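You operate a simulated robot arm through the tools that you are given. There is no shell and no other tool. Be economical: measure what you need, move in short steps, check, and stop when the job is done.

The job below is to be done with a simulated two-armed robot. You get a single attempt, and the scene is never put back.

TASK
Move the green hose to the coupling the card says to USE; blank the old one.
Fine: shut the old valve and let its pressure bleed off before you pull; open the new valve last and leave the air on.

It is judged by the outcome, as a careful person would: the job done as asked, and still so three seconds after it is handed in. It fails if anything else is knocked over, pushed out of place, dropped, spilled or broken.

THE ROBOT
Two 7-joint arms with two-finger parallel grippers on one trunk, on a base that drives. Base frame: it is fixed to the floor where the robot stands at the start and does not move with it; the origin is under the middle of the robot, x ahead of it, y to its left, z up; the surface under the hand at the start is at about z = 900. Readings come in mm, rad, newtons and seconds.
The left shoulder is at the start at [50, 158, 1183], the right one opposite. With the tool pointing down near the work surface each hand reaches from about 240 to 660 mm from the robot's upright axis, wherever it stands, measured 20 degrees to its own side. Places, roughly: bench coupling [500, 0, 900]; blanking plug (4x4x9 cm) [500, 300, 1000]; eyelet coupling [500, 200, 900]; green hose plug (4x4x10 cm) [500, -200, 1000]; main air valve [600, 1000, 1300]; regulator knob [600, 700, 1300]; spray coupling [500, -200, 900]; vent lever [600, 300, 1300]. Payload 3.91 kg a hand.
The TCP of each hand is the grasp point between the finger pads, 30 mm short of the fingertips. In the tool frame z runs along the fingers and y along their closing line. The gripper opens to 110 mm. The fingers are 20 mm wide and 10 mm thick; the gripper's body (48 by 112 mm) begins 55 mm behind the TCP.
Orientation is that of the tool frame in the base frame, as [roll, pitch, yaw] about the fixed x, y, z axes, in that order (R = Rz(yaw) Ry(pitch) Rx(roll)). With the fingers straight down and closing along the base's y, the tool's x points along the base's -x, its y along +y and its z along -z.

THE INTERFACE
- The arms move only by the tool play_rows. It takes "left_deltas", "right_deltas" or both (then of equal length, played together; a hand with none holds still); each is a list of rows, each an object of numbers (a shift or turn left out is 0, a gripper value left out holds the last): "ax", "ay", "az": the turn, a rotation vector about the tool's x, y, z in rad; "x", "y", "z": the shift along the tool's x, y, z in mm; "gripper": the opening, from 0 (shut) to 1 (fully open). In form: [{"ax": .., "ay": .., "az": .., "x": .., "y": .., "z": .., "gripper": ..}, ...]. A call has 1 to 8 rows; each row is the pose to reach, as a shift and turn from the pose commanded when the call began, along the tool's axes at that moment. Rows are played at 5 a second. More than 50 mm and 0.15 rad between two rows, or a gripper value outside its range, and nothing of the call is played. A pose out of reach is approached as far as the arm can. The call stops where the force on the tool passes 90 N (or 10 N more than at its start, if that is more) or the arm is blocked; 0.2 s more then pass. The fingers move at their own pace (about 153 mm/s each) and stop on an object; they squeeze with about 28 N. The grip force told is the motor's: it shows also when the fingers shut on nothing. Time passes only in rows, and 0.2 s behind the last, so rows that repeat a pose let the fingers close. It gives the time, the measured TCP pose, the force on the tool (base axes), the opening and the grip force at its end, in the units of the frame above (readings bear some noise), with the torque about the TCP (base axes, N m) and any sound that the robot's microphone picked up.
- Cameras (640 x 400 px; columns grow to the right, rows downward): "scene" is now at [125, -16.2, 1316.8]; the picture's right is [-0.19, -0.98, 0.00], its down [-0.60, 0.12, -0.79] and it looks along [0.77, -0.15, -0.61] (base axes); focal length 214 px, centre (320, 200). "left" rides on the left gripper at [72, -17, -103] in its tool frame; the picture's right is [0.23, 0.97, 0.00], its down [-0.76, 0.18, -0.62] and it looks along [-0.61, 0.14, 0.78] (tool axes); focal length 222 px, centre (320, 200). "right" rides on the right gripper at [72, 17, -103] in its tool frame; the picture's right is [-0.23, 0.97, 0.00], its down [-0.76, -0.18, -0.62] and it looks along [-0.61, -0.14, 0.78] (tool axes); focal length 222 px, centre (320, 200). There is no depth. A picture from a camera that has moved, and an enlarged one, comes with that camera's place and axes in the base frame and with its lens.
- capture(camera): a new picture of that camera. No time passes.
- move_column(by): slides the trunk up (or, below 0, down) by that many mm; the arms and the scene camera ride with it, the base frame stays. It gives what a move gives, with no picture.
- roll_base(legs): drives the robot by 1 to 6 legs, each [ahead, turn to the left] in mm and rad, along the robot's own axes; the way and the turn of a leg run together, so that a leg with both is an arc; at most 1500 mm and 3.142 rad a leg. The arms and the cameras ride along, it lands a little off, and it stops where it bumps. It gives what a move gives.
- pan_tilt(pan, tilt): turns the head with the scene camera to pan (to the left, within 1.396 rad either way) and tilt (down, from -0.506 to 1.204), counted from straight ahead of the robot. It gives what a move gives.
- close_up(camera, box): a new picture of the part [left, top, right, bottom] of that camera's present view, enlarged. No time passes.
- job_done(): hands the job in; it is judged then, once.

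Go step by step. Nothing tells you exact positions but the pictures and the camera data: compare them with the known pose of the tool, close in by small moves and look again before you grip or let go. The budget is 120 turns and 92 pictures, counting those below and the enlarged ones. Unless the task says otherwise, let go and move clear before handing in.

The tools are called after "Emit:" by a JSON object that holds its "api" and its "payload". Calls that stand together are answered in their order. play_rows: Moves the arms, as the interface text tells. Its arguments: {"type":"object","properties":{"left_deltas":{"type":"array","items":{"type":"object","properties":{"ax":{"type":"number"},"ay":{"type":"number"},"az":{"type":"number"},"x":{"type":"number"},"y":{"type":"number"},"z":{"type":"number"},"gripper":{"type":"number"}}}},"right_deltas":{"type":"array","items":{"type":"object","properties":{"ax":{"type":"number"},"ay":{"type":"number"},"az":{"type":"number"},"x":{"type":"number"},"y":{"type":"number"},"z":{"type":"number"},"gripper":{"type":"number"}}}}},"required":[]} The other tools are called the same way: move_column (by) slides the trunk up or down; roll_base (legs) drives the base; pan_tilt (pan, tilt) turns the head that bears the scene camera; capture (camera) takes a picture; close_up (camera, box) takes an enlarged picture of a part of a camera's view; job_done () hands the job in.

At the start:

```text
time_s: 0.0
left_tcp_pos: [477.0, 232.7, 999.8]
left_tcp_rot: [3.141, -0.002, -3.141]
left_wrist_force: [0.8, -0.1, -0.2]
left_ft_torque: [0.0, -0.01, -0.01]
left_grip_width: 109.9
left_finger_force: 0.0
right_tcp_pos: [449.6, -253.0, 1001.0]
right_tcp_rot: [3.141, 0.0, 3.141]
right_wrist_force: [-0.4, 0.4, 0.1]
right_ft_torque: [0.0, 0.01, 0.01]
right_grip_width: 110.2
right_finger_force: 0.1
trunk travel left (down, up): [-425.0, 57.0]
robot x, y, heading: [-1.7, 1.6, 0.001]
head pan, tilt: [-0.195, 0.663]
```

scene: 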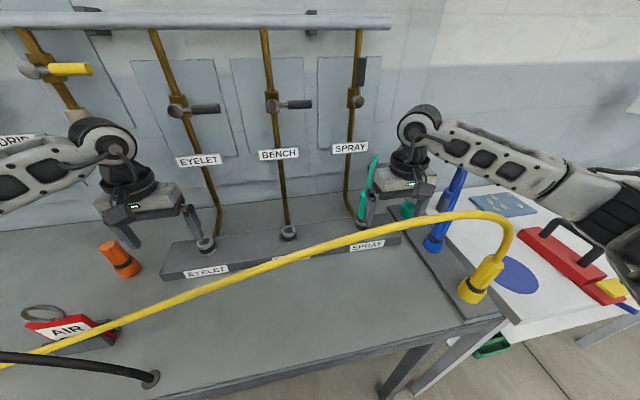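
right: 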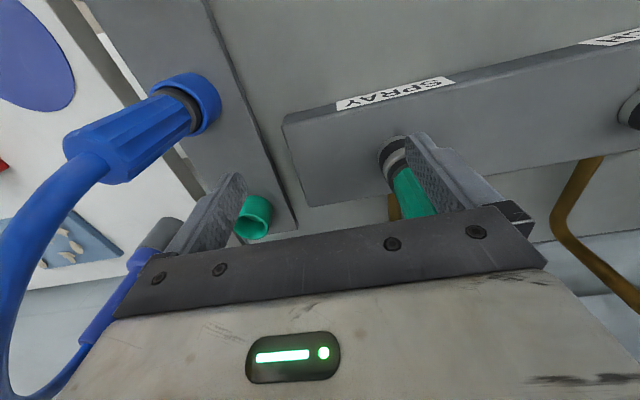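
left: 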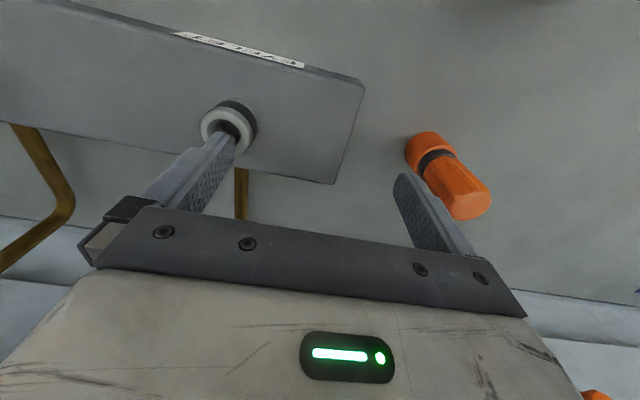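

I see three couplings (EYELET, BENCH, SPRAY) on a manifold, with the green hose apparently on SPRAY and an orange blanking plug on the bench. I need to find the card, so I'll look around first.

Emit:
{"api": "close_up", "payload": {"camera": "scene", "box": [140, 20, 460, 280]}}

Emit:
{"api": "close_up", "payload": {"camera": "scene", "box": [400, 150, 640, 340]}}

Emit:
{"api": "pan_tilt", "payload": {"pan": 0.7, "tilt": 0.2}}

Emit:
{"api": "capture", "payload": {"camera": "scene"}}

```text
1.54 times, centred on (300, 150) of scene
camera zoom: at [125.0, -16.2, 1316.8], right [-0.19, -0.98, 0.0], down [-0.6, 0.12, -0.79], along [0.77, -0.15, -0.61], focal length 330 px, centre (351, 277)
```

zoom: 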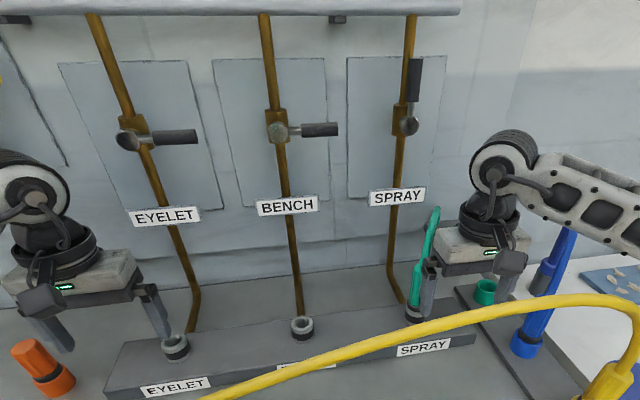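

```text
2.11 times, centred on (520, 245) of scene
camera zoom: at [125.0, -16.2, 1316.8], right [-0.19, -0.98, 0.0], down [-0.6, 0.12, -0.79], along [0.77, -0.15, -0.61], focal length 452 px, centre (-101, 105)
```

zoom: 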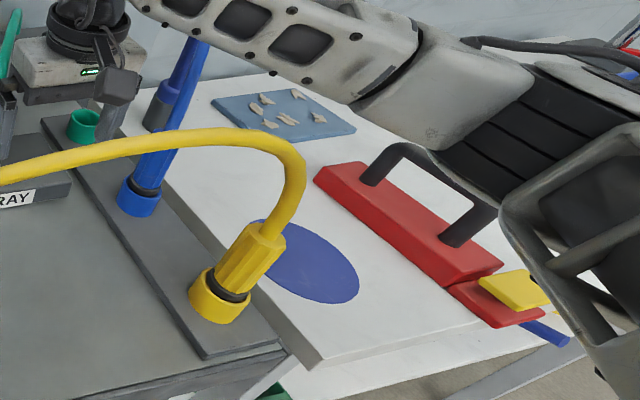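

```text
time_s: 1.2
left_tcp_pos: [477.9, 232.4, 1000.9]
left_tcp_rot: [-3.142, -0.001, -3.141]
left_wrist_force: [-0.1, 0.5, 0.6]
left_ft_torque: [0.01, -0.01, 0.03]
left_grip_width: 110.3
left_finger_force: 0.0
right_tcp_pos: [449.5, -253.8, 1000.6]
right_tcp_rot: [3.14, 0.0, 3.139]
right_wrist_force: [-1.4, -0.1, 0.4]
right_ft_torque: [-0.03, 0.0, 0.04]
right_grip_width: 110.0
right_finger_force: 0.1
trunk travel left (down, up): [-425.0, 57.0]
robot x, y, heading: [2.2, 4.1, 0.0]
head pan, tilt: [0.7, 0.201]
```

```text
86 pictures are left
camera scene: at [111.6, 60.6, 1358.9], right [0.64, -0.77, 0.0], down [-0.15, -0.13, -0.98], along [0.75, 0.63, -0.2], focal length 214 px, centre (320, 200)
```

scene: 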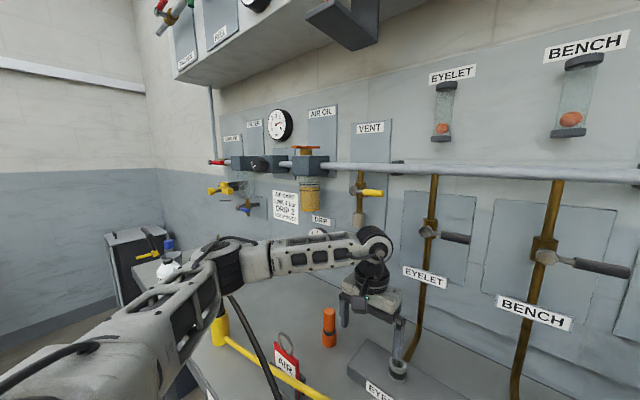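

There are flow/pressure indicators (tubes with balls) over each drop and some signs at the left. I'll zoom on the signs and look around for the card.

Emit:
{"api": "close_up", "payload": {"camera": "scene", "box": [200, 90, 400, 240]}}

Emit:
{"api": "pan_tilt", "payload": {"pan": -0.3, "tilt": 0.0}}

Emit:
{"api": "capture", "payload": {"camera": "scene"}}

Emit:
{"api": "pan_tilt", "payload": {"pan": -1.2, "tilt": 0.5}}

Emit:
{"api": "capture", "payload": {"camera": "scene"}}

Emit:
{"api": "pan_tilt", "payload": {"pan": 0.9, "tilt": -0.2}}

Emit:
{"api": "capture", "payload": {"camera": "scene"}}

```text
2.67 times, centred on (300, 165) of scene
camera zoom: at [111.6, 60.6, 1358.9], right [0.64, -0.77, 0.0], down [-0.15, -0.13, -0.98], along [0.75, 0.63, -0.2], focal length 572 px, centre (373, 293)
```

zoom: 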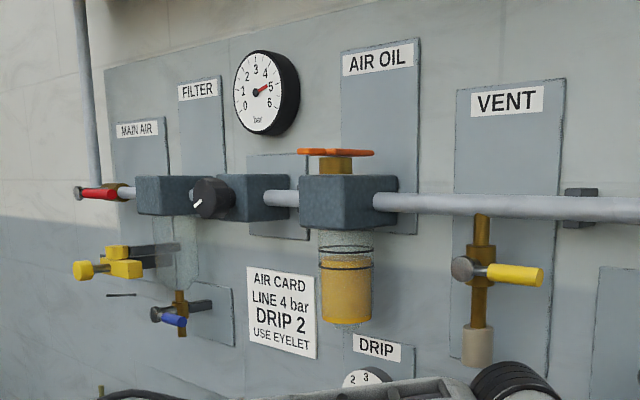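

```text
time_s: 2.5
left_tcp_pos: [478.3, 232.3, 1000.7]
left_tcp_rot: [-3.14, 0.0, 3.141]
left_wrist_force: [0.0, -0.3, -0.8]
left_ft_torque: [0.02, 0.02, -0.04]
left_grip_width: 110.1
left_finger_force: 0.1
right_tcp_pos: [449.7, -253.4, 1000.2]
right_tcp_rot: [-3.14, 0.001, 3.141]
right_wrist_force: [-0.3, 0.2, -0.1]
right_ft_torque: [0.01, -0.01, 0.0]
right_grip_width: 110.2
right_finger_force: 0.0
trunk travel left (down, up): [-425.0, 57.0]
robot x, y, heading: [0.8, 1.6, 0.0]
head pan, tilt: [-0.3, 0.0]
```

```text
84 pictures are left
camera scene: at [126.3, -25.9, 1377.4], right [-0.29, -0.96, 0.0], down [0.0, 0.0, -1.0], along [0.96, -0.29, 0.0], focal length 214 px, centre (320, 200)
```

scene: 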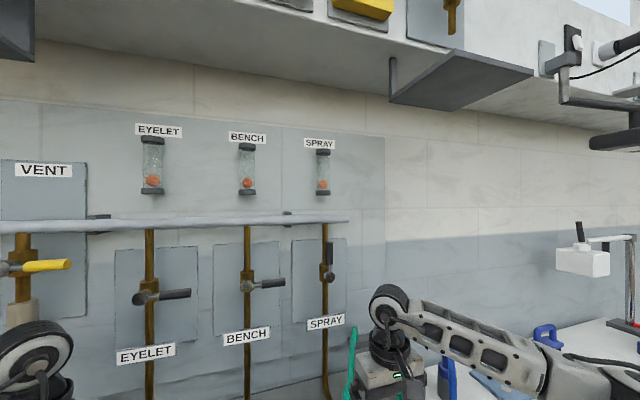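

```text
time_s: 3.7
left_tcp_pos: [477.2, 232.7, 1000.0]
left_tcp_rot: [-3.141, 0.0, -3.141]
left_wrist_force: [0.5, 0.2, 0.5]
left_ft_torque: [0.05, 0.0, 0.01]
left_grip_width: 110.0
left_finger_force: 0.0
right_tcp_pos: [449.6, -253.1, 999.7]
right_tcp_rot: [3.141, 0.001, -3.142]
right_wrist_force: [0.6, -0.1, -0.4]
right_ft_torque: [0.0, -0.02, 0.02]
right_grip_width: 109.9
right_finger_force: 0.1
trunk travel left (down, up): [-425.0, 57.0]
robot x, y, heading: [-3.3, -2.7, -0.0]
head pan, tilt: [-1.201, 0.499]
```

```text
83 pictures are left
camera scene: at [73.3, -84.2, 1331.3], right [-0.93, -0.36, 0.0], down [-0.17, 0.45, -0.88], along [0.32, -0.82, -0.48], focal length 214 px, centre (320, 200)
```

scene: 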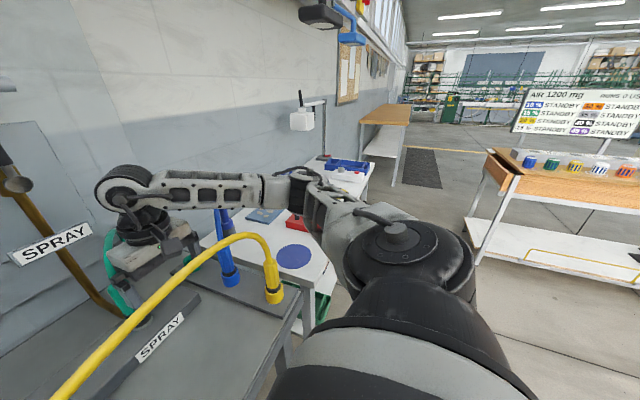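

```text
time_s: 5.7
left_tcp_pos: [477.8, 232.5, 1000.6]
left_tcp_rot: [-3.141, 0.001, -3.14]
left_wrist_force: [0.3, -0.9, 0.3]
left_ft_torque: [0.0, 0.01, -0.01]
left_grip_width: 110.3
left_finger_force: 0.0
right_tcp_pos: [449.7, -253.4, 1000.8]
right_tcp_rot: [-3.141, 0.0, -3.14]
right_wrist_force: [0.1, 0.8, -0.2]
right_ft_torque: [-0.04, 0.0, 0.01]
right_grip_width: 110.3
right_finger_force: 0.1
trunk travel left (down, up): [-425.0, 57.0]
robot x, y, heading: [-3.3, 2.1, -0.001]
head pan, tilt: [0.901, -0.201]
```

```text
82 pictures are left
camera scene: at [92.0, 65.8, 1394.8], right [0.78, -0.62, 0.0], down [0.12, 0.16, -0.98], along [0.61, 0.77, 0.2], focal length 214 px, centre (320, 200)
```

scene: 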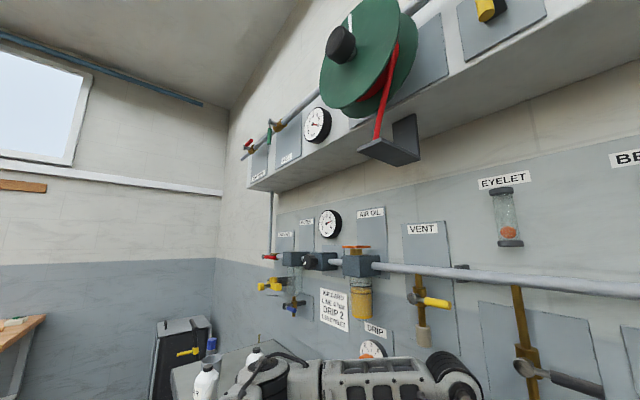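

The card reads "USE EYELET", so the green hose goes from SPRAY to EYELET and the orange plug goes into SPRAY. The line pressure is not mine to change. I'll look closely at the hose, the valves and the indicators.

Emit:
{"api": "pan_tilt", "payload": {"pan": -0.45, "tilt": 0.35}}

Emit:
{"api": "close_up", "payload": {"camera": "scene", "box": [190, 20, 450, 290]}}

Emit:
{"api": "close_up", "payload": {"camera": "right", "box": [200, 40, 520, 260]}}

```text
time_s: 7.2
left_tcp_pos: [478.1, 232.6, 999.3]
left_tcp_rot: [3.141, -0.001, -3.14]
left_wrist_force: [-0.4, -0.2, 0.2]
left_ft_torque: [0.0, 0.03, 0.03]
left_grip_width: 109.8
left_finger_force: 0.1
right_tcp_pos: [450.0, -253.1, 999.9]
right_tcp_rot: [3.139, 0.001, 3.14]
right_wrist_force: [-0.5, 0.1, -0.8]
right_ft_torque: [0.01, 0.03, -0.03]
right_grip_width: 109.7
right_finger_force: 0.0
trunk travel left (down, up): [-425.0, 57.0]
robot x, y, heading: [4.2, 2.3, 0.002]
head pan, tilt: [-0.45, 0.351]
```

```text
1.48 times, centred on (320, 155) of scene
camera zoom: at [124.2, -39.9, 1345.0], right [-0.43, -0.9, 0.0], down [-0.31, 0.15, -0.94], along [0.85, -0.41, -0.34], focal length 318 px, centre (320, 267)
```

zoom: 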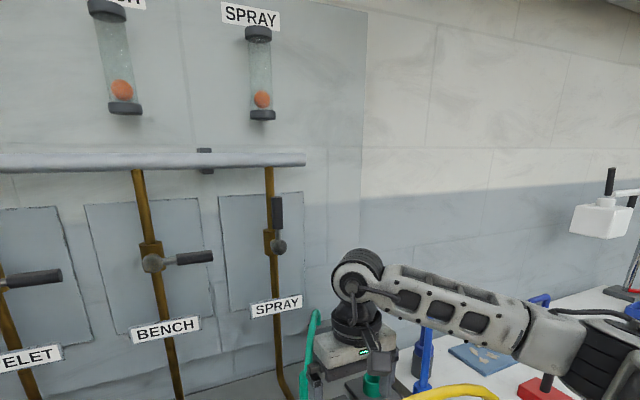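

```text
1.82 times, centred on (360, 150) of right
camera zoom: at [377.8, -236.9, 1103.3], right [0.23, 0.97, 0.0], down [0.76, -0.18, 0.62], along [0.61, -0.14, -0.78], focal length 404 px, centre (247, 291)
```

zoom: 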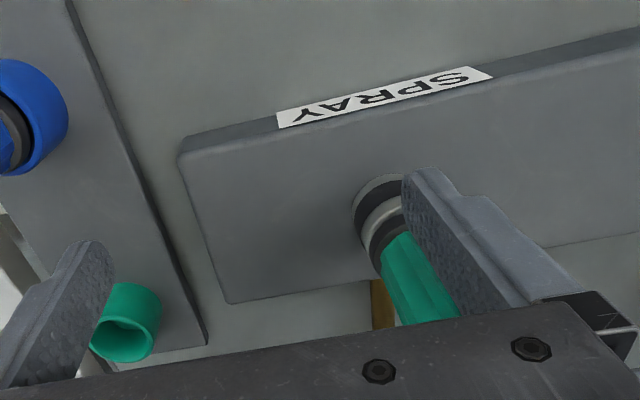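

Green plug sits upright in SPRAY just left of the right gripper. I'll draw the right hand back and up to see the plug and its hose.

Emit:
{"api": "play_rows", "payload": {"right_deltas": [{"x": 45}, {"x": 90}, {"x": 90, "z": -45}, {"x": 90, "z": -90, "ay": -0.14}, {"x": 90, "z": -130, "ay": -0.28}, {"x": 90, "z": -170, "ay": -0.42}, {"x": 90, "z": -200, "ay": -0.56}, {"x": 90, "z": -230, "ay": -0.7}]}}

Emit:
{"api": "capture", "payload": {"camera": "scene"}}

Emit:
{"api": "capture", "payload": {"camera": "right"}}

```text
time_s: 9.0
left_tcp_pos: [478.9, 232.5, 1000.1]
left_tcp_rot: [-3.141, -0.002, 3.141]
left_wrist_force: [-0.3, 0.2, 0.3]
left_ft_torque: [-0.02, 0.0, 0.0]
left_grip_width: 109.8
left_finger_force: 0.0
right_tcp_pos: [360.9, -253.5, 1229.7]
right_tcp_rot: [3.141, 0.699, 3.141]
right_wrist_force: [-0.2, -0.6, 0.0]
right_ft_torque: [-0.03, 0.0, 0.01]
right_grip_width: 110.4
right_finger_force: 0.0
trunk travel left (down, up): [-425.0, 57.0]
robot x, y, heading: [0.9, 2.0, -0.003]
head pan, tilt: [-0.45, 0.351]
```

```text
79 pictures are left
camera scene: at [123.9, -39.8, 1345.0], right [-0.44, -0.9, 0.0], down [-0.31, 0.15, -0.94], along [0.85, -0.41, -0.34], focal length 214 px, centre (320, 200)
```

scene: 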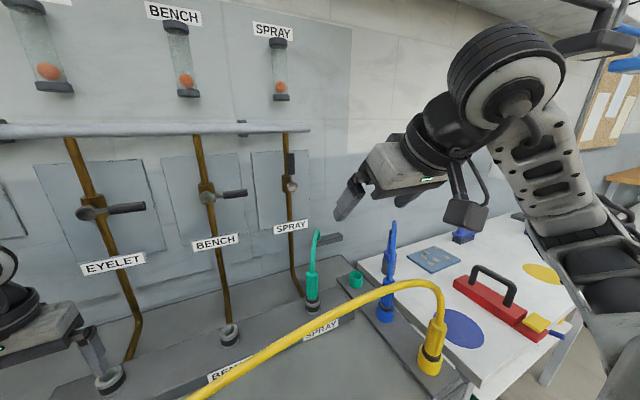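

```text
78 pictures are left
camera right: at [238.8, -237.1, 1262.4], right [0.17, 0.97, 0.15], down [0.18, -0.18, 0.97], along [0.97, -0.14, -0.21], focal length 222 px, centre (320, 200)
```

right: 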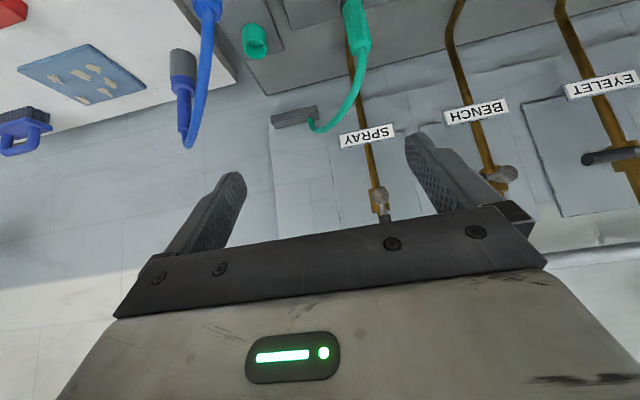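

Hose runs from the plug up to a wall bracket, so it's clear. I put the SPRAY valve pivot at about (603, -193, 1203), with the handle upright (open) to about z=1280. I'll bring the closed right fingers to the left side of the handle to push it clockwise to shut.

Emit:
{"api": "play_rows", "payload": {"right_deltas": [{"x": -31, "y": 19, "z": 16, "ay": -0.1, "gripper": 0}, {"x": -62, "y": 38, "z": 32, "ay": -0.2, "gripper": 0}, {"x": -93, "y": 57, "z": 48, "ay": -0.3, "gripper": 0}, {"x": -124, "y": 76, "z": 64, "ay": -0.4, "gripper": 0}, {"x": -156, "y": 93.5, "z": 80, "ay": -0.5, "gripper": 0}]}}

Emit:
{"api": "capture", "payload": {"camera": "scene"}}

Emit:
{"api": "capture", "payload": {"camera": "right"}}

```text
time_s: 10.2
left_tcp_pos: [477.9, 232.9, 999.0]
left_tcp_rot: [3.141, 0.002, -3.142]
left_wrist_force: [0.0, 0.9, 0.6]
left_ft_torque: [0.02, 0.0, 0.03]
left_grip_width: 110.2
left_finger_force: 0.0
right_tcp_pos: [532.3, -158.7, 1270.3]
right_tcp_rot: [-3.14, 1.204, -3.14]
right_wrist_force: [-1.0, 0.1, -0.2]
right_ft_torque: [0.02, 0.02, 0.01]
right_grip_width: 0.0
right_finger_force: 27.8
trunk travel left (down, up): [-425.0, 57.0]
robot x, y, heading: [-1.7, -5.5, -0.004]
head pan, tilt: [-0.45, 0.351]
```

```text
77 pictures are left
camera scene: at [124.5, -39.6, 1344.9], right [-0.44, -0.9, 0.0], down [-0.31, 0.15, -0.94], along [0.85, -0.41, -0.34], focal length 214 px, centre (320, 200)
```

scene: 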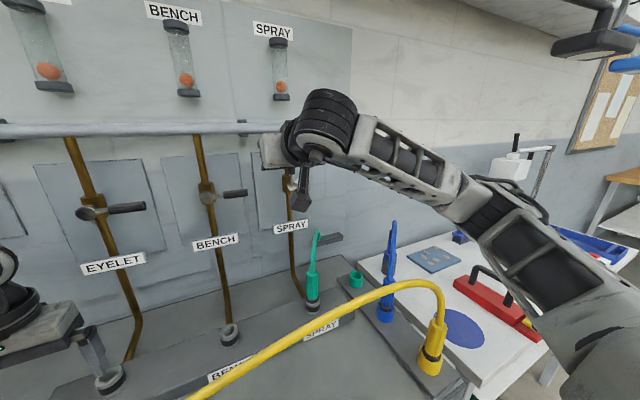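

```text
76 pictures are left
camera right: at [410.2, -142.8, 1240.1], right [0.08, 0.97, 0.21], down [-0.31, -0.18, 0.94], along [0.95, -0.14, 0.28], focal length 222 px, centre (320, 200)
```

right: 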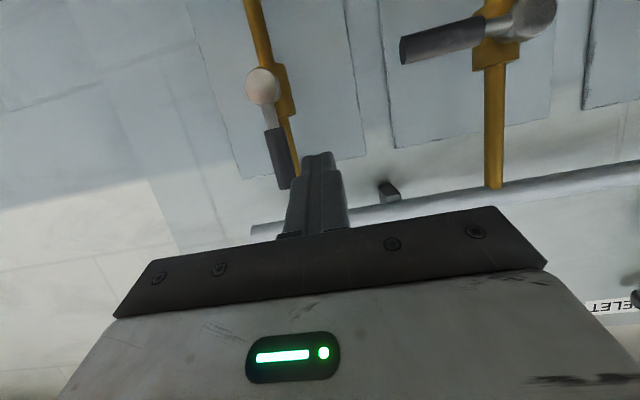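

The handle is just right of my closed fingers at x≈580. I'll go in alongside it, then push along the arc to the right until it's horizontal.

Emit:
{"api": "play_rows", "payload": {"right_deltas": [{"x": -0.5, "z": 18}, {"x": -1.3, "z": 37}, {"x": 1.5, "y": -14, "z": 38}, {"x": -1.3, "y": -35, "z": 37}, {"x": 3.3, "y": -55, "z": 38.7}, {"x": 15, "y": -71.6, "z": 43.2}, {"x": 31.3, "y": -82.3, "z": 49.5}, {"x": 37, "y": -84, "z": 51.6}]}}

Emit:
{"api": "capture", "payload": {"camera": "right"}}

Emit:
{"api": "capture", "payload": {"camera": "scene"}}

```text
time_s: 12.0
left_tcp_pos: [475.1, 233.7, 1002.1]
left_tcp_rot: [-3.14, 0.004, -3.141]
left_wrist_force: [-0.3, 0.5, 0.9]
left_ft_torque: [0.01, -0.01, -0.02]
left_grip_width: 110.2
left_finger_force: 0.1
right_tcp_pos: [562.4, -242.2, 1226.8]
right_tcp_rot: [3.137, 1.227, 3.139]
right_wrist_force: [12.2, 4.3, 30.5]
right_ft_torque: [0.14, -1.08, 0.07]
right_grip_width: 0.0
right_finger_force: 28.0
trunk travel left (down, up): [-425.0, 57.0]
robot x, y, heading: [1.0, -1.0, 0.003]
head pan, tilt: [-0.45, 0.351]
```

```text
75 pictures are left
camera right: at [441.5, -226.3, 1193.9], right [0.08, 0.97, 0.21], down [-0.33, -0.18, 0.93], along [0.94, -0.14, 0.31], focal length 222 px, centre (320, 200)
```

right: 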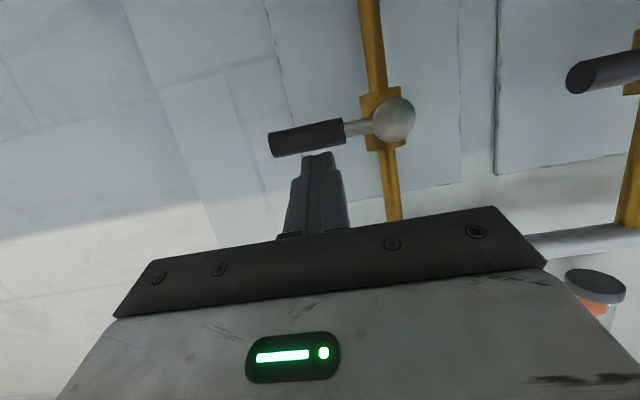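

```text
74 pictures are left
camera scene: at [121.3, -38.1, 1346.0], right [-0.44, -0.9, 0.0], down [-0.31, 0.15, -0.94], along [0.85, -0.41, -0.34], focal length 214 px, centre (320, 200)
```

scene: 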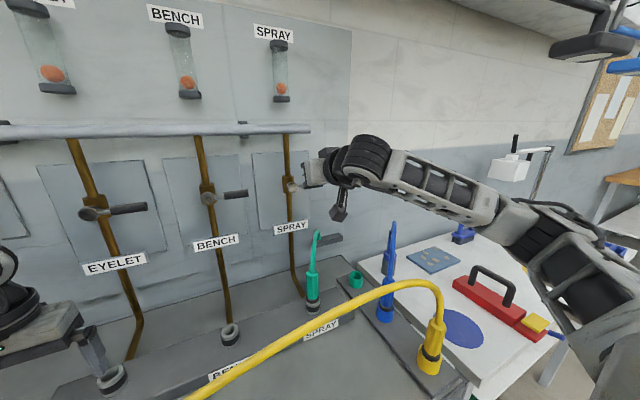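

SPRAY handle is now at its horizontal stop (shut). I'll back the right hand off to in front of the green plug, pitched forward, while raising the left hand; this also lets time pass for the bleed.

Emit:
{"api": "play_rows", "payload": {"right_deltas": [{"x": -0.4, "z": -27}, {"x": 15.7, "z": -69}, {"x": 31.9, "y": 10, "z": -111, "ay": 0.05}, {"x": 57.3, "y": 30, "z": -149, "ay": 0.1}, {"x": 105, "y": 43, "z": -149, "ay": 0.15}, {"x": 147, "y": 43, "z": -133, "ay": 0.2}, {"x": 189, "y": 43, "z": -117, "ay": 0.25}, {"x": 231, "y": 43, "z": -101, "ay": 0.25, "gripper": 1}], "left_deltas": [{"z": -25}, {"z": -50}, {"z": -75}, {"z": -100}, {"z": -125}, {"z": -150}, {"z": -175}, {"z": -200}]}}

Emit:
{"api": "play_rows", "payload": {"right_deltas": [{"x": 0}, {"x": 0}, {"x": 0}]}}

Emit:
{"api": "capture", "payload": {"camera": "right"}}

Emit:
{"api": "capture", "payload": {"camera": "scene"}}

```text
time_s: 13.8
left_tcp_pos: [476.9, 232.7, 1201.5]
left_tcp_rot: [-3.141, 0.0, 3.141]
left_wrist_force: [-0.4, -0.5, 0.2]
left_ft_torque: [0.0, -0.01, 0.0]
left_grip_width: 110.2
left_finger_force: 0.1
right_tcp_pos: [420.1, -197.9, 1032.8]
right_tcp_rot: [3.139, 0.951, 3.139]
right_wrist_force: [-0.4, 0.1, 0.1]
right_ft_torque: [0.0, -0.05, -0.01]
right_grip_width: 109.8
right_finger_force: 0.1
right hand out of reach, approached as far as the arm can: row 5, 6, 7, 8
trunk travel left (down, up): [-425.0, 57.0]
robot x, y, heading: [-0.6, -1.2, 0.001]
head pan, tilt: [-0.45, 0.351]
```

```text
time_s: 14.6
left_tcp_pos: [478.0, 233.1, 1200.0]
left_tcp_rot: [3.141, 0.0, 3.141]
left_wrist_force: [-0.9, -0.2, -0.6]
left_ft_torque: [0.0, 0.01, 0.02]
left_grip_width: 109.6
left_finger_force: 0.0
right_tcp_pos: [419.1, -196.4, 1032.9]
right_tcp_rot: [3.14, 0.95, 3.141]
right_wrist_force: [0.9, -0.2, -0.6]
right_ft_torque: [-0.04, 0.01, -0.03]
right_grip_width: 110.0
right_finger_force: 0.1
trunk travel left (down, up): [-425.0, 57.0]
robot x, y, heading: [3.2, 4.5, -0.001]
head pan, tilt: [-0.45, 0.351]
```

```text
73 pictures are left
camera right: at [294.0, -182.2, 1033.6], right [0.13, 0.97, 0.18], down [-0.06, -0.18, 0.98], along [0.99, -0.14, 0.04], focal length 222 px, centre (320, 200)
```

right: 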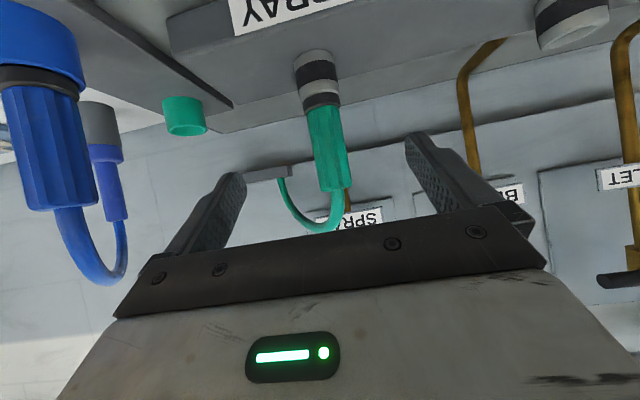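

```text
72 pictures are left
camera scene: at [124.1, -39.9, 1344.9], right [-0.44, -0.9, 0.0], down [-0.31, 0.15, -0.94], along [0.85, -0.41, -0.34], focal length 214 px, centre (320, 200)
```

scene: 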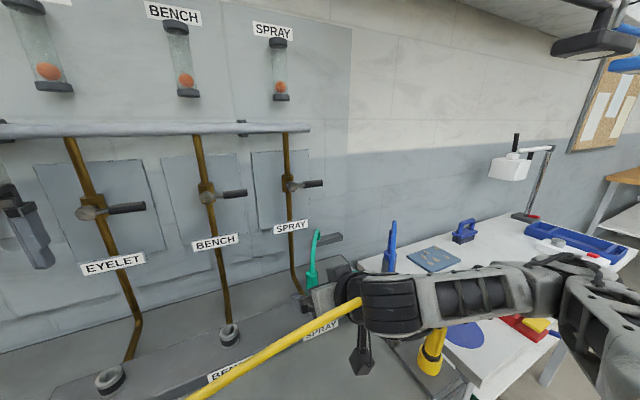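

The plug axis is near (508, -197) with its green body from z≈955 to 1035. I'll advance the open fingers around it.

Emit:
{"api": "play_rows", "payload": {"right_deltas": [{"x": -6, "z": 23}, {"x": -12.5, "z": 46}, {"x": -18, "z": 66}]}}

Emit:
{"api": "capture", "payload": {"camera": "right"}}

Emit:
{"api": "pan_tilt", "payload": {"pan": -0.45, "tilt": 0.8}}

Emit:
{"api": "capture", "payload": {"camera": "scene"}}

```text
time_s: 15.4
left_tcp_pos: [478.6, 234.4, 1199.5]
left_tcp_rot: [-3.141, -0.001, 3.141]
left_wrist_force: [0.2, 0.1, -0.3]
left_ft_torque: [0.0, -0.06, -0.02]
left_grip_width: 110.1
left_finger_force: 0.1
right_tcp_pos: [483.9, -197.9, 1008.5]
right_tcp_rot: [-3.141, 0.951, -3.14]
right_wrist_force: [-0.8, -0.9, -0.1]
right_ft_torque: [0.01, -0.04, -0.03]
right_grip_width: 110.2
right_finger_force: 0.0
trunk travel left (down, up): [-425.0, 57.0]
robot x, y, heading: [-1.0, -0.2, -0.001]
head pan, tilt: [-0.45, 0.351]
```

```text
71 pictures are left
camera right: at [358.5, -181.4, 1009.9], right [0.13, 0.97, 0.18], down [-0.06, -0.18, 0.98], along [0.99, -0.14, 0.04], focal length 222 px, centre (320, 200)
```

right: 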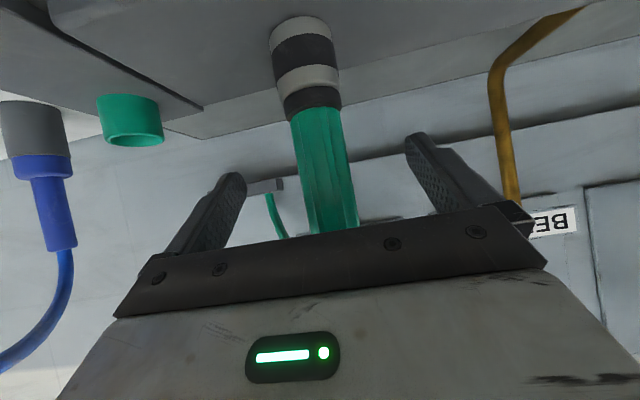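

```text
time_s: 16.3
left_tcp_pos: [478.5, 233.9, 1200.5]
left_tcp_rot: [-3.141, 0.0, 3.141]
left_wrist_force: [-0.2, 0.3, -0.6]
left_ft_torque: [0.01, -0.02, 0.01]
left_grip_width: 110.0
left_finger_force: 0.0
right_tcp_pos: [483.1, -196.9, 1010.1]
right_tcp_rot: [3.141, 0.952, -3.141]
right_wrist_force: [0.3, 0.6, -0.7]
right_ft_torque: [-0.02, -0.01, 0.0]
right_grip_width: 109.9
right_finger_force: 0.2
trunk travel left (down, up): [-425.0, 57.0]
robot x, y, heading: [-1.3, -0.9, -0.001]
head pan, tilt: [-0.45, 0.799]
```

```text
70 pictures are left
camera scene: at [112.9, -34.5, 1305.4], right [-0.44, -0.9, 0.0], down [-0.65, 0.31, -0.7], along [0.63, -0.3, -0.72], focal length 214 px, centre (320, 200)
```

scene: 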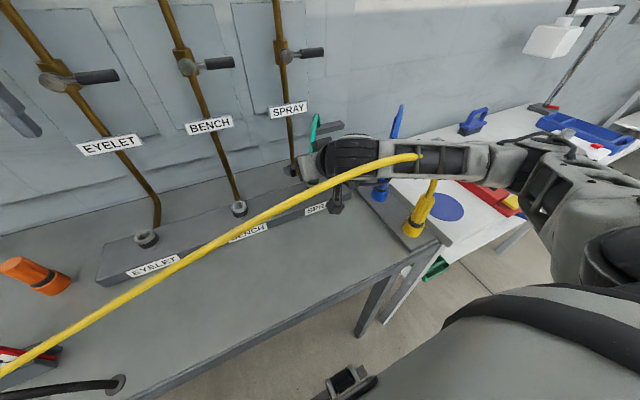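

The right forearm crosses the yellow hose's arch here. The yellow plug hasn't moved, but I don't want that pose, so I'll back off and up before turning the base a little left for a cleaner approach that also reaches EYELET.

Emit:
{"api": "play_rows", "payload": {"right_deltas": [{"z": -40}, {"z": -80}, {"z": -110, "x": -10}, {"z": -125, "x": -50}, {"z": -140, "x": -90}, {"z": -155, "x": -125}]}}

Emit:
{"api": "move_column", "payload": {"by": 55}}

Emit:
{"api": "capture", "payload": {"camera": "scene"}}

```text
time_s: 17.7
left_tcp_pos: [478.5, 234.6, 1199.7]
left_tcp_rot: [3.142, 0.001, -3.14]
left_wrist_force: [0.2, 0.8, 0.2]
left_ft_torque: [0.02, 0.03, -0.02]
left_grip_width: 110.2
left_finger_force: 0.1
right_tcp_pos: [431.7, -197.1, 1200.6]
right_tcp_rot: [-3.14, 0.949, -3.141]
right_wrist_force: [0.0, 0.7, 0.2]
right_ft_torque: [0.02, -0.01, 0.02]
right_grip_width: 110.0
right_finger_force: 0.0
right hand out of reach, approached as far as the arm can: row 2, 3, 4
trunk travel left (down, up): [-425.0, 57.0]
robot x, y, heading: [-1.0, 1.6, 0.001]
head pan, tilt: [-0.45, 0.799]
```

```text
time_s: 18.6
left_tcp_pos: [478.7, 233.3, 1254.9]
left_tcp_rot: [3.141, 0.001, -3.141]
left_wrist_force: [-0.7, 1.6, -0.6]
left_ft_torque: [0.0, 0.03, -0.02]
left_grip_width: 110.0
left_finger_force: 0.0
right_tcp_pos: [431.5, -198.0, 1255.5]
right_tcp_rot: [-3.14, 0.949, 3.14]
right_wrist_force: [-0.2, 0.2, 0.3]
right_ft_torque: [0.03, 0.01, 0.03]
right_grip_width: 109.9
right_finger_force: 0.1
trunk travel left (down, up): [-480.0, 2.0]
robot x, y, heading: [-2.8, -0.4, -0.004]
head pan, tilt: [-0.45, 0.799]
```

```text
69 pictures are left
camera scene: at [113.1, -34.5, 1360.3], right [-0.44, -0.9, 0.0], down [-0.65, 0.31, -0.7], along [0.63, -0.3, -0.72], focal length 214 px, centre (320, 200)
```

scene: 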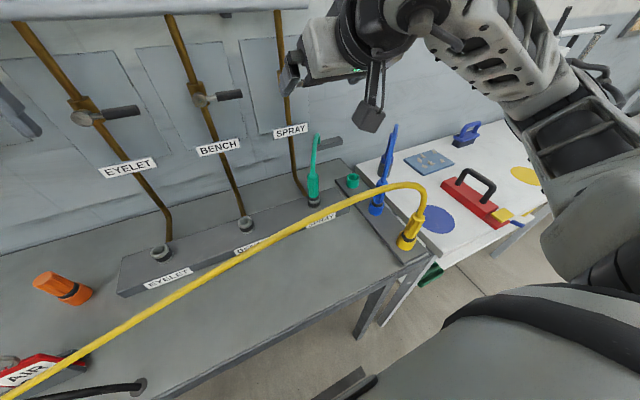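

Yellow hose and plug unchanged. Now turn the base left by 0.35 rad with both hands high.

Emit:
{"api": "roll_base", "payload": {"legs": [[0, 0.35]]}}

Emit:
{"api": "pan_tilt", "payload": {"pan": -0.5, "tilt": 0.7}}

Emit:
{"api": "capture", "payload": {"camera": "scene"}}

```text
time_s: 20.1
left_tcp_pos: [371.0, 383.1, 1255.7]
left_tcp_rot: [-3.141, 0.0, -2.794]
left_wrist_force: [0.8, 0.2, 0.4]
left_ft_torque: [0.01, 0.01, 0.01]
left_grip_width: 109.9
left_finger_force: 0.1
right_tcp_pos: [472.3, -39.3, 1254.5]
right_tcp_rot: [-3.14, 0.949, -2.797]
right_wrist_force: [0.5, -0.2, -0.6]
right_ft_torque: [-0.01, 0.03, 0.02]
right_grip_width: 109.9
right_finger_force: 0.0
trunk travel left (down, up): [-480.0, 2.0]
robot x, y, heading: [2.3, -1.7, 0.341]
head pan, tilt: [-0.45, 0.799]
```

```text
time_s: 20.8
left_tcp_pos: [371.3, 381.8, 1255.3]
left_tcp_rot: [-3.141, 0.0, -2.794]
left_wrist_force: [0.0, -0.5, 0.2]
left_ft_torque: [0.0, -0.04, 0.01]
left_grip_width: 109.9
left_finger_force: 0.1
right_tcp_pos: [473.3, -40.6, 1255.2]
right_tcp_rot: [-3.141, 0.949, -2.795]
right_wrist_force: [-0.2, -0.2, -0.1]
right_ft_torque: [0.02, -0.02, -0.02]
right_grip_width: 110.2
right_finger_force: 0.0
trunk travel left (down, up): [-480.0, 2.0]
robot x, y, heading: [-2.1, 3.1, 0.347]
head pan, tilt: [-0.499, 0.7]
```

```text
68 pictures are left
camera scene: at [121.9, 1.1, 1368.5], right [-0.15, -0.99, 0.0], down [-0.64, 0.1, -0.76], along [0.76, -0.12, -0.64], focal length 214 px, centre (320, 200)
```

scene: 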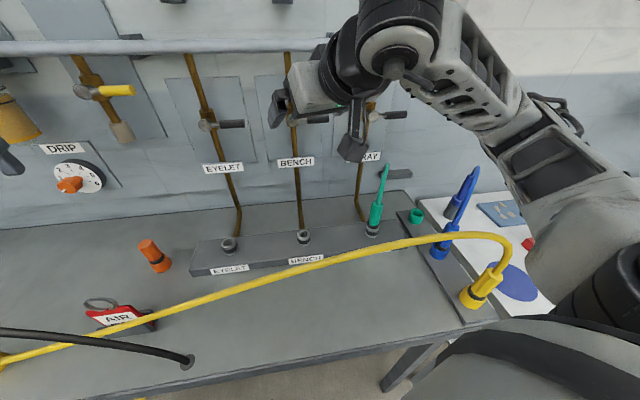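

Turned to 0.347 rad. The yellow hose seems to run around x≈300, z≈1000–1115, so I'll use a steeper tool that keeps the wrist above it. First I'll swing the right tool's yaw back toward the SPRAY plug.

Emit:
{"api": "play_rows", "payload": {"right_deltas": [{"x": 25.6, "y": -15, "z": -12, "ax": 0.111, "az": 0.0796}, {"x": 51.2, "y": -30, "z": -24, "ax": 0.222, "az": 0.159}, {"x": 76.8, "y": -45, "z": -36, "ax": 0.3335, "az": 0.239}, {"x": 102.4, "y": -59.8, "z": -48.6, "ax": 0.4447, "az": 0.3184}]}}

Emit:
{"api": "play_rows", "payload": {"right_deltas": [{"ay": 0.12}, {"ay": 0.24}, {"ay": 0.35}]}}

Emit:
{"api": "capture", "payload": {"camera": "right"}}

Emit:
{"api": "capture", "payload": {"camera": "scene"}}

```text
time_s: 21.8
left_tcp_pos: [370.4, 382.5, 1255.0]
left_tcp_rot: [3.141, -0.001, -2.794]
left_wrist_force: [-0.7, 0.6, 0.4]
left_ft_torque: [0.02, -0.02, 0.05]
left_grip_width: 109.9
left_finger_force: 0.1
right_tcp_pos: [433.7, -104.4, 1221.3]
right_tcp_rot: [3.14, 0.95, 2.937]
right_wrist_force: [0.2, -0.1, 0.4]
right_ft_torque: [0.02, 0.01, 0.0]
right_grip_width: 110.0
right_finger_force: 0.1
right hand out of reach, approached as far as the arm can: row 2, 3, 4
trunk travel left (down, up): [-480.0, 2.0]
robot x, y, heading: [3.3, 1.1, 0.347]
head pan, tilt: [-0.499, 0.7]
```

```text
time_s: 22.6
left_tcp_pos: [369.8, 381.3, 1254.8]
left_tcp_rot: [3.141, 0.001, -2.793]
left_wrist_force: [-1.1, -0.3, -0.7]
left_ft_torque: [-0.01, 0.01, -0.05]
left_grip_width: 110.0
left_finger_force: 0.0
right_tcp_pos: [433.6, -104.6, 1219.9]
right_tcp_rot: [3.141, 0.599, 2.941]
right_wrist_force: [0.2, -0.4, 0.0]
right_ft_torque: [-0.01, 0.03, -0.03]
right_grip_width: 110.1
right_finger_force: 0.0
trunk travel left (down, up): [-480.0, 2.0]
robot x, y, heading: [-2.2, -2.0, 0.347]
head pan, tilt: [-0.499, 0.7]
```

```text
67 pictures are left
camera right: at [321.3, -65.7, 1265.0], right [0.38, 0.92, 0.13], down [0.24, -0.23, 0.94], along [0.89, -0.33, -0.3], focal length 222 px, centre (320, 200)
```

right: 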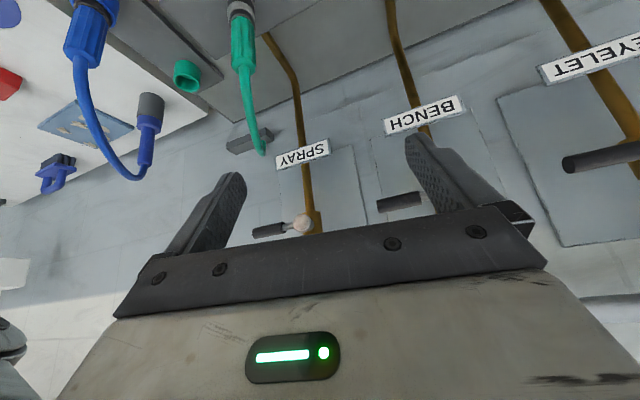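

```text
66 pictures are left
camera scene: at [122.0, 1.1, 1368.5], right [-0.15, -0.99, 0.0], down [-0.64, 0.1, -0.76], along [0.76, -0.12, -0.64], focal length 214 px, centre (320, 200)
```

scene: 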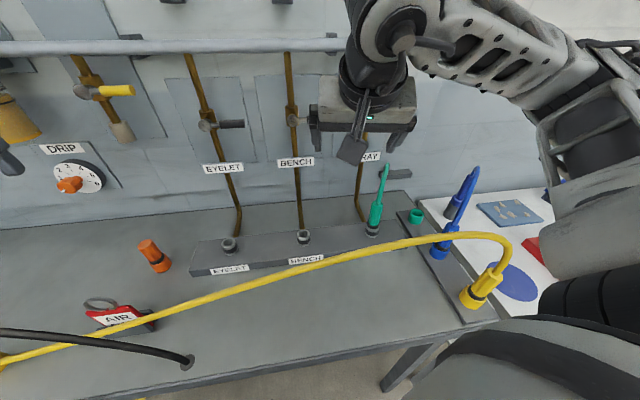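

Wrist is now well above the yellow hose. Next I'll move the open right hand over to just behind the green plug, then look.

Emit:
{"api": "play_rows", "payload": {"right_deltas": [{"y": -40}, {"y": -78.4}, {"x": 15, "y": -78.4, "z": 34}, {"x": 30, "y": -78.4, "z": 68}, {"x": 45, "y": -78.4, "z": 102}, {"x": 61, "y": -78.4, "z": 135}]}}

Emit:
{"api": "capture", "payload": {"camera": "right"}}

Emit:
{"api": "capture", "payload": {"camera": "scene"}}

```text
time_s: 24.0
left_tcp_pos: [370.6, 382.4, 1254.8]
left_tcp_rot: [-3.141, 0.001, -2.795]
left_wrist_force: [0.4, 0.0, -0.2]
left_ft_torque: [-0.05, 0.0, 0.0]
left_grip_width: 110.0
left_finger_force: 0.1
right_tcp_pos: [446.0, -187.5, 1075.1]
right_tcp_rot: [-3.141, 0.601, 2.942]
right_wrist_force: [0.5, -0.6, -0.4]
right_ft_torque: [0.0, 0.05, 0.0]
right_grip_width: 109.8
right_finger_force: 0.1
right hand out of reach, approached as far as the arm can: row 4, 5
trunk travel left (down, up): [-480.0, 2.0]
robot x, y, heading: [-0.4, -2.6, 0.343]
head pan, tilt: [-0.499, 0.7]
```

```text
65 pictures are left
camera right: at [333.9, -146.6, 1118.0], right [0.38, 0.92, 0.13], down [0.23, -0.23, 0.94], along [0.9, -0.33, -0.3], focal length 222 px, centre (320, 200)
```

right: 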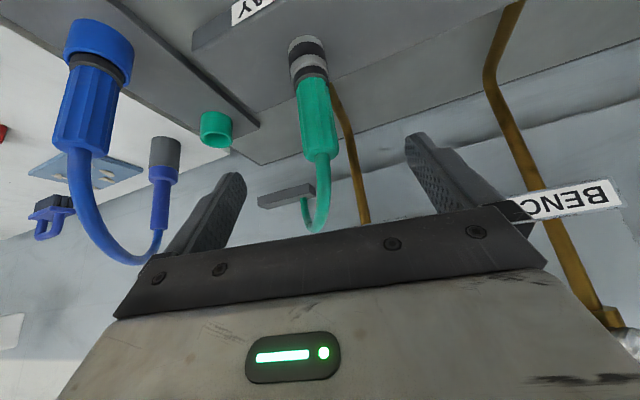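

```text
64 pictures are left
camera scene: at [121.9, 1.0, 1368.6], right [-0.15, -0.99, 0.0], down [-0.64, 0.1, -0.76], along [0.76, -0.12, -0.64], focal length 214 px, centre (320, 200)
```

scene: 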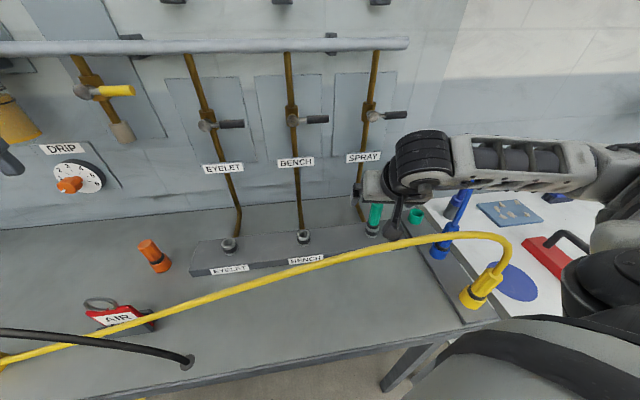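

Plug axis is at about (483, -198), body from z≈959 to 1028; the arm is clear of the yellow hose. I'll close in, check, then grip.

Emit:
{"api": "play_rows", "payload": {"right_deltas": [{"x": 2, "y": -1, "z": 27}, {"x": 4, "y": -2, "z": 54}, {"x": 6.3, "y": -2.5, "z": 80}]}}

Emit:
{"api": "capture", "payload": {"camera": "right"}}

```text
time_s: 24.8
left_tcp_pos: [371.2, 381.7, 1255.2]
left_tcp_rot: [-3.141, 0.001, -2.793]
left_wrist_force: [0.2, -0.4, -0.5]
left_ft_torque: [0.02, 0.06, 0.03]
left_grip_width: 110.1
left_finger_force: 0.0
right_tcp_pos: [482.5, -196.6, 1004.5]
right_tcp_rot: [-3.141, 0.601, 2.941]
right_wrist_force: [0.1, -0.1, 0.3]
right_ft_torque: [0.01, -0.01, 0.04]
right_grip_width: 110.2
right_finger_force: 0.0
trunk travel left (down, up): [-480.0, 2.0]
robot x, y, heading: [-0.6, 1.8, 0.343]
head pan, tilt: [-0.499, 0.7]
```

```text
63 pictures are left
camera right: at [369.6, -157.4, 1048.7], right [0.38, 0.92, 0.13], down [0.24, -0.23, 0.94], along [0.9, -0.33, -0.3], focal length 222 px, centre (320, 200)
```

right: 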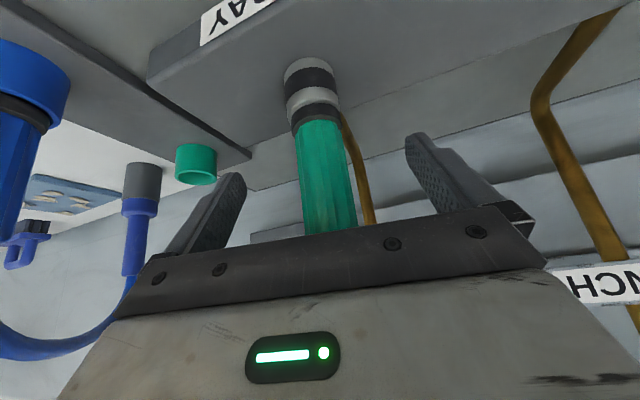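

Plug is between the pads, offset about 2 mm. I'll shift and grip.

Emit:
{"api": "play_rows", "payload": {"right_deltas": [{"y": 2, "z": 3}, {"y": 2, "z": 3, "gripper": 0.2}, {"y": 2, "z": 3, "gripper": 0}, {"y": 2, "z": 3, "gripper": 0}, {"y": 2, "z": 3, "gripper": 0}, {"y": 2, "z": 3, "gripper": 0}]}}

Emit:
{"api": "capture", "payload": {"camera": "right"}}

Emit:
{"api": "capture", "payload": {"camera": "scene"}}

```text
time_s: 26.2
left_tcp_pos: [370.3, 383.6, 1255.4]
left_tcp_rot: [-3.141, 0.001, -2.794]
left_wrist_force: [0.1, -0.2, -1.1]
left_ft_torque: [-0.02, 0.01, -0.03]
left_grip_width: 110.1
left_finger_force: 0.0
right_tcp_pos: [483.5, -195.4, 1003.2]
right_tcp_rot: [-3.141, 0.601, 2.939]
right_wrist_force: [0.4, 2.3, -0.1]
right_ft_torque: [0.07, -0.02, -0.01]
right_grip_width: 27.5
right_finger_force: 28.1
trunk travel left (down, up): [-480.0, 2.0]
robot x, y, heading: [2.3, 2.1, 0.349]
head pan, tilt: [-0.499, 0.7]
```

```text
62 pictures are left
camera right: at [371.4, -155.4, 1046.9], right [0.38, 0.92, 0.13], down [0.24, -0.23, 0.94], along [0.9, -0.33, -0.3], focal length 222 px, centre (320, 200)
```

right: 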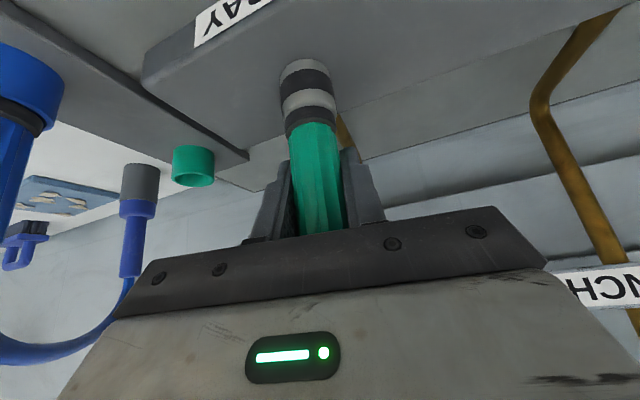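

```text
61 pictures are left
camera scene: at [121.8, 1.4, 1368.5], right [-0.15, -0.99, 0.0], down [-0.64, 0.1, -0.77], along [0.76, -0.12, -0.64], focal length 214 px, centre (320, 200)
```

scene: 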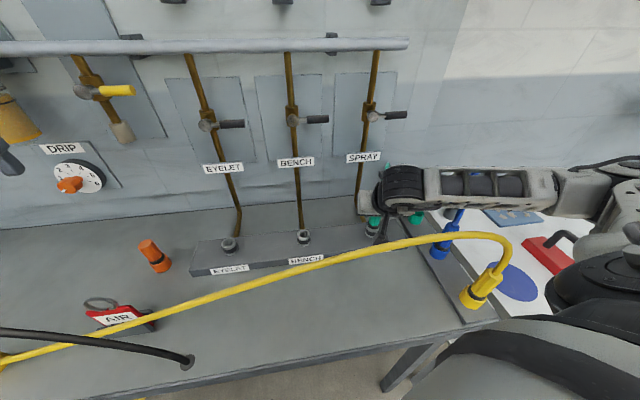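

Gripped (27.5 mm). 14 s since the valve was shut; I'll hold a little longer, then pull straight up slowly.

Emit:
{"api": "play_rows", "payload": {"right_deltas": [{"x": 0}, {"x": 0}, {"x": 0}, {"x": 0}, {"x": 0}, {"x": 0}, {"x": 0}, {"x": 0}]}}

Emit:
{"api": "play_rows", "payload": {"right_deltas": [{"x": -1.7, "z": -2.5}, {"x": -3.4, "z": -5}, {"x": -5.7, "z": -8.3}, {"x": -8.5, "z": -12.4}, {"x": -11.3, "z": -16.5}]}}

Emit:
{"api": "capture", "payload": {"camera": "right"}}

```text
time_s: 28.0
left_tcp_pos: [370.1, 381.7, 1254.8]
left_tcp_rot: [3.142, 0.0, -2.794]
left_wrist_force: [-0.2, -0.5, -0.5]
left_ft_torque: [0.05, 0.01, 0.01]
left_grip_width: 110.1
left_finger_force: 0.0
right_tcp_pos: [483.5, -195.4, 1002.6]
right_tcp_rot: [3.141, 0.6, 2.94]
right_wrist_force: [-0.3, 3.5, -0.5]
right_ft_torque: [0.14, 0.05, 0.0]
right_grip_width: 27.3
right_finger_force: 27.6
trunk travel left (down, up): [-480.0, 2.0]
robot x, y, heading: [-1.9, 0.8, 0.347]
head pan, tilt: [-0.499, 0.7]
```

```text
time_s: 29.2
left_tcp_pos: [371.9, 382.2, 1255.2]
left_tcp_rot: [3.141, 0.001, -2.794]
left_wrist_force: [0.4, 0.5, -1.0]
left_ft_torque: [0.0, 0.01, -0.01]
left_grip_width: 110.3
left_finger_force: 0.1
right_tcp_pos: [482.6, -195.5, 1022.3]
right_tcp_rot: [3.141, 0.599, 2.942]
right_wrist_force: [-2.3, 3.8, -5.3]
right_ft_torque: [0.28, 0.13, 0.0]
right_grip_width: 27.3
right_finger_force: 27.9
trunk travel left (down, up): [-480.0, 2.0]
robot x, y, heading: [-0.1, 3.0, 0.347]
head pan, tilt: [-0.499, 0.7]
```

```text
60 pictures are left
camera right: at [370.9, -155.8, 1066.8], right [0.38, 0.92, 0.13], down [0.24, -0.23, 0.94], along [0.89, -0.33, -0.3], focal length 222 px, centre (320, 200)
```

right: 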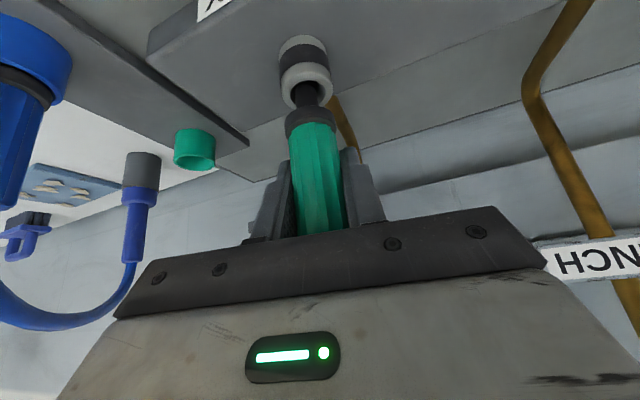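

The plug slides out cleanly. Continue up until it's clear.

Emit:
{"api": "play_rows", "payload": {"right_deltas": [{"x": -8.5, "z": -12.4}, {"x": -17, "z": -24.8}, {"x": -25.5, "z": -37}, {"x": -34, "z": -49.5}]}}

Emit:
{"api": "capture", "payload": {"camera": "right"}}

Emit:
{"api": "capture", "payload": {"camera": "scene"}}

```text
time_s: 30.2
left_tcp_pos: [370.8, 382.4, 1254.7]
left_tcp_rot: [-3.141, 0.001, -2.793]
left_wrist_force: [0.3, -0.2, -0.2]
left_ft_torque: [0.03, 0.02, 0.0]
left_grip_width: 109.7
left_finger_force: 0.1
right_tcp_pos: [482.4, -196.1, 1083.7]
right_tcp_rot: [-3.141, 0.6, 2.941]
right_wrist_force: [0.3, -1.4, -1.4]
right_ft_torque: [0.04, -0.02, 0.0]
right_grip_width: 27.3
right_finger_force: 27.7
trunk travel left (down, up): [-480.0, 2.0]
robot x, y, heading: [2.5, -2.2, 0.348]
head pan, tilt: [-0.499, 0.7]
```

```text
59 pictures are left
camera right: at [371.5, -156.0, 1127.3], right [0.38, 0.92, 0.13], down [0.24, -0.23, 0.94], along [0.9, -0.33, -0.3], focal length 222 px, centre (320, 200)
```

right: 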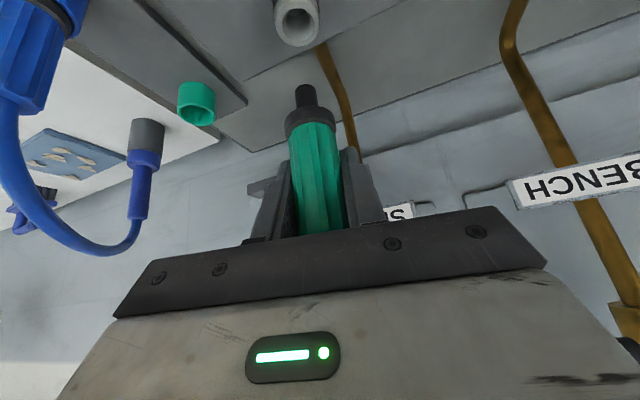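

```text
58 pictures are left
camera scene: at [121.9, 1.2, 1368.5], right [-0.15, -0.99, 0.0], down [-0.64, 0.1, -0.76], along [0.76, -0.12, -0.64], focal length 214 px, centre (320, 200)
```

scene: 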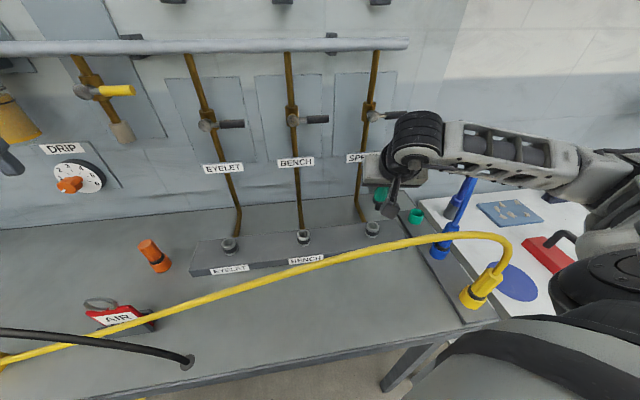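

Plug out. I'll use this view (coupling mouth at px (298,25) when aligned at this height) as the reference, and carry the plug left parallel to the manifold, first halfway.

Emit:
{"api": "play_rows", "payload": {"right_deltas": [{"x": 7.7, "y": 45.8, "z": -5.25}, {"x": 15.3, "y": 91.6, "z": -10.5}, {"x": 23, "y": 137.4, "z": -15.75}, {"x": 30.7, "y": 183.2, "z": -21}]}}

Emit:
{"api": "capture", "payload": {"camera": "right"}}

```text
time_s: 31.2
left_tcp_pos: [371.2, 382.8, 1255.0]
left_tcp_rot: [-3.14, -0.001, -2.794]
left_wrist_force: [0.4, 0.3, 0.2]
left_ft_torque: [0.0, 0.0, 0.01]
left_grip_width: 110.2
left_finger_force: 0.1
right_tcp_pos: [483.7, -8.3, 1083.0]
right_tcp_rot: [-3.139, 0.601, 2.941]
right_wrist_force: [0.5, 0.0, -1.3]
right_ft_torque: [-0.01, 0.02, -0.03]
right_grip_width: 27.3
right_finger_force: 28.2
trunk travel left (down, up): [-480.0, 2.0]
robot x, y, heading: [-0.9, 0.0, 0.351]
head pan, tilt: [-0.499, 0.7]
```

```text
57 pictures are left
camera right: at [371.6, 31.9, 1127.5], right [0.38, 0.92, 0.13], down [0.24, -0.23, 0.94], along [0.9, -0.33, -0.3], focal length 222 px, centre (320, 200)
```

right: 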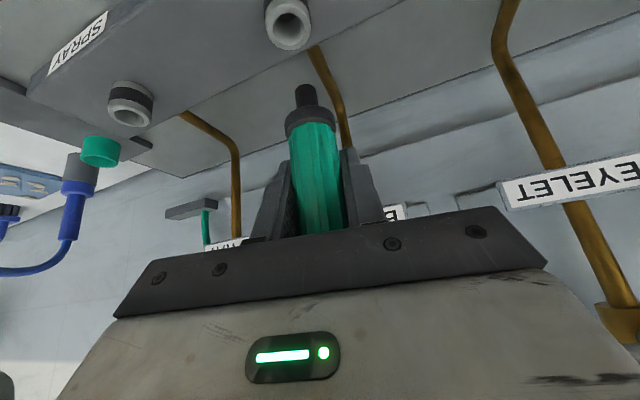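

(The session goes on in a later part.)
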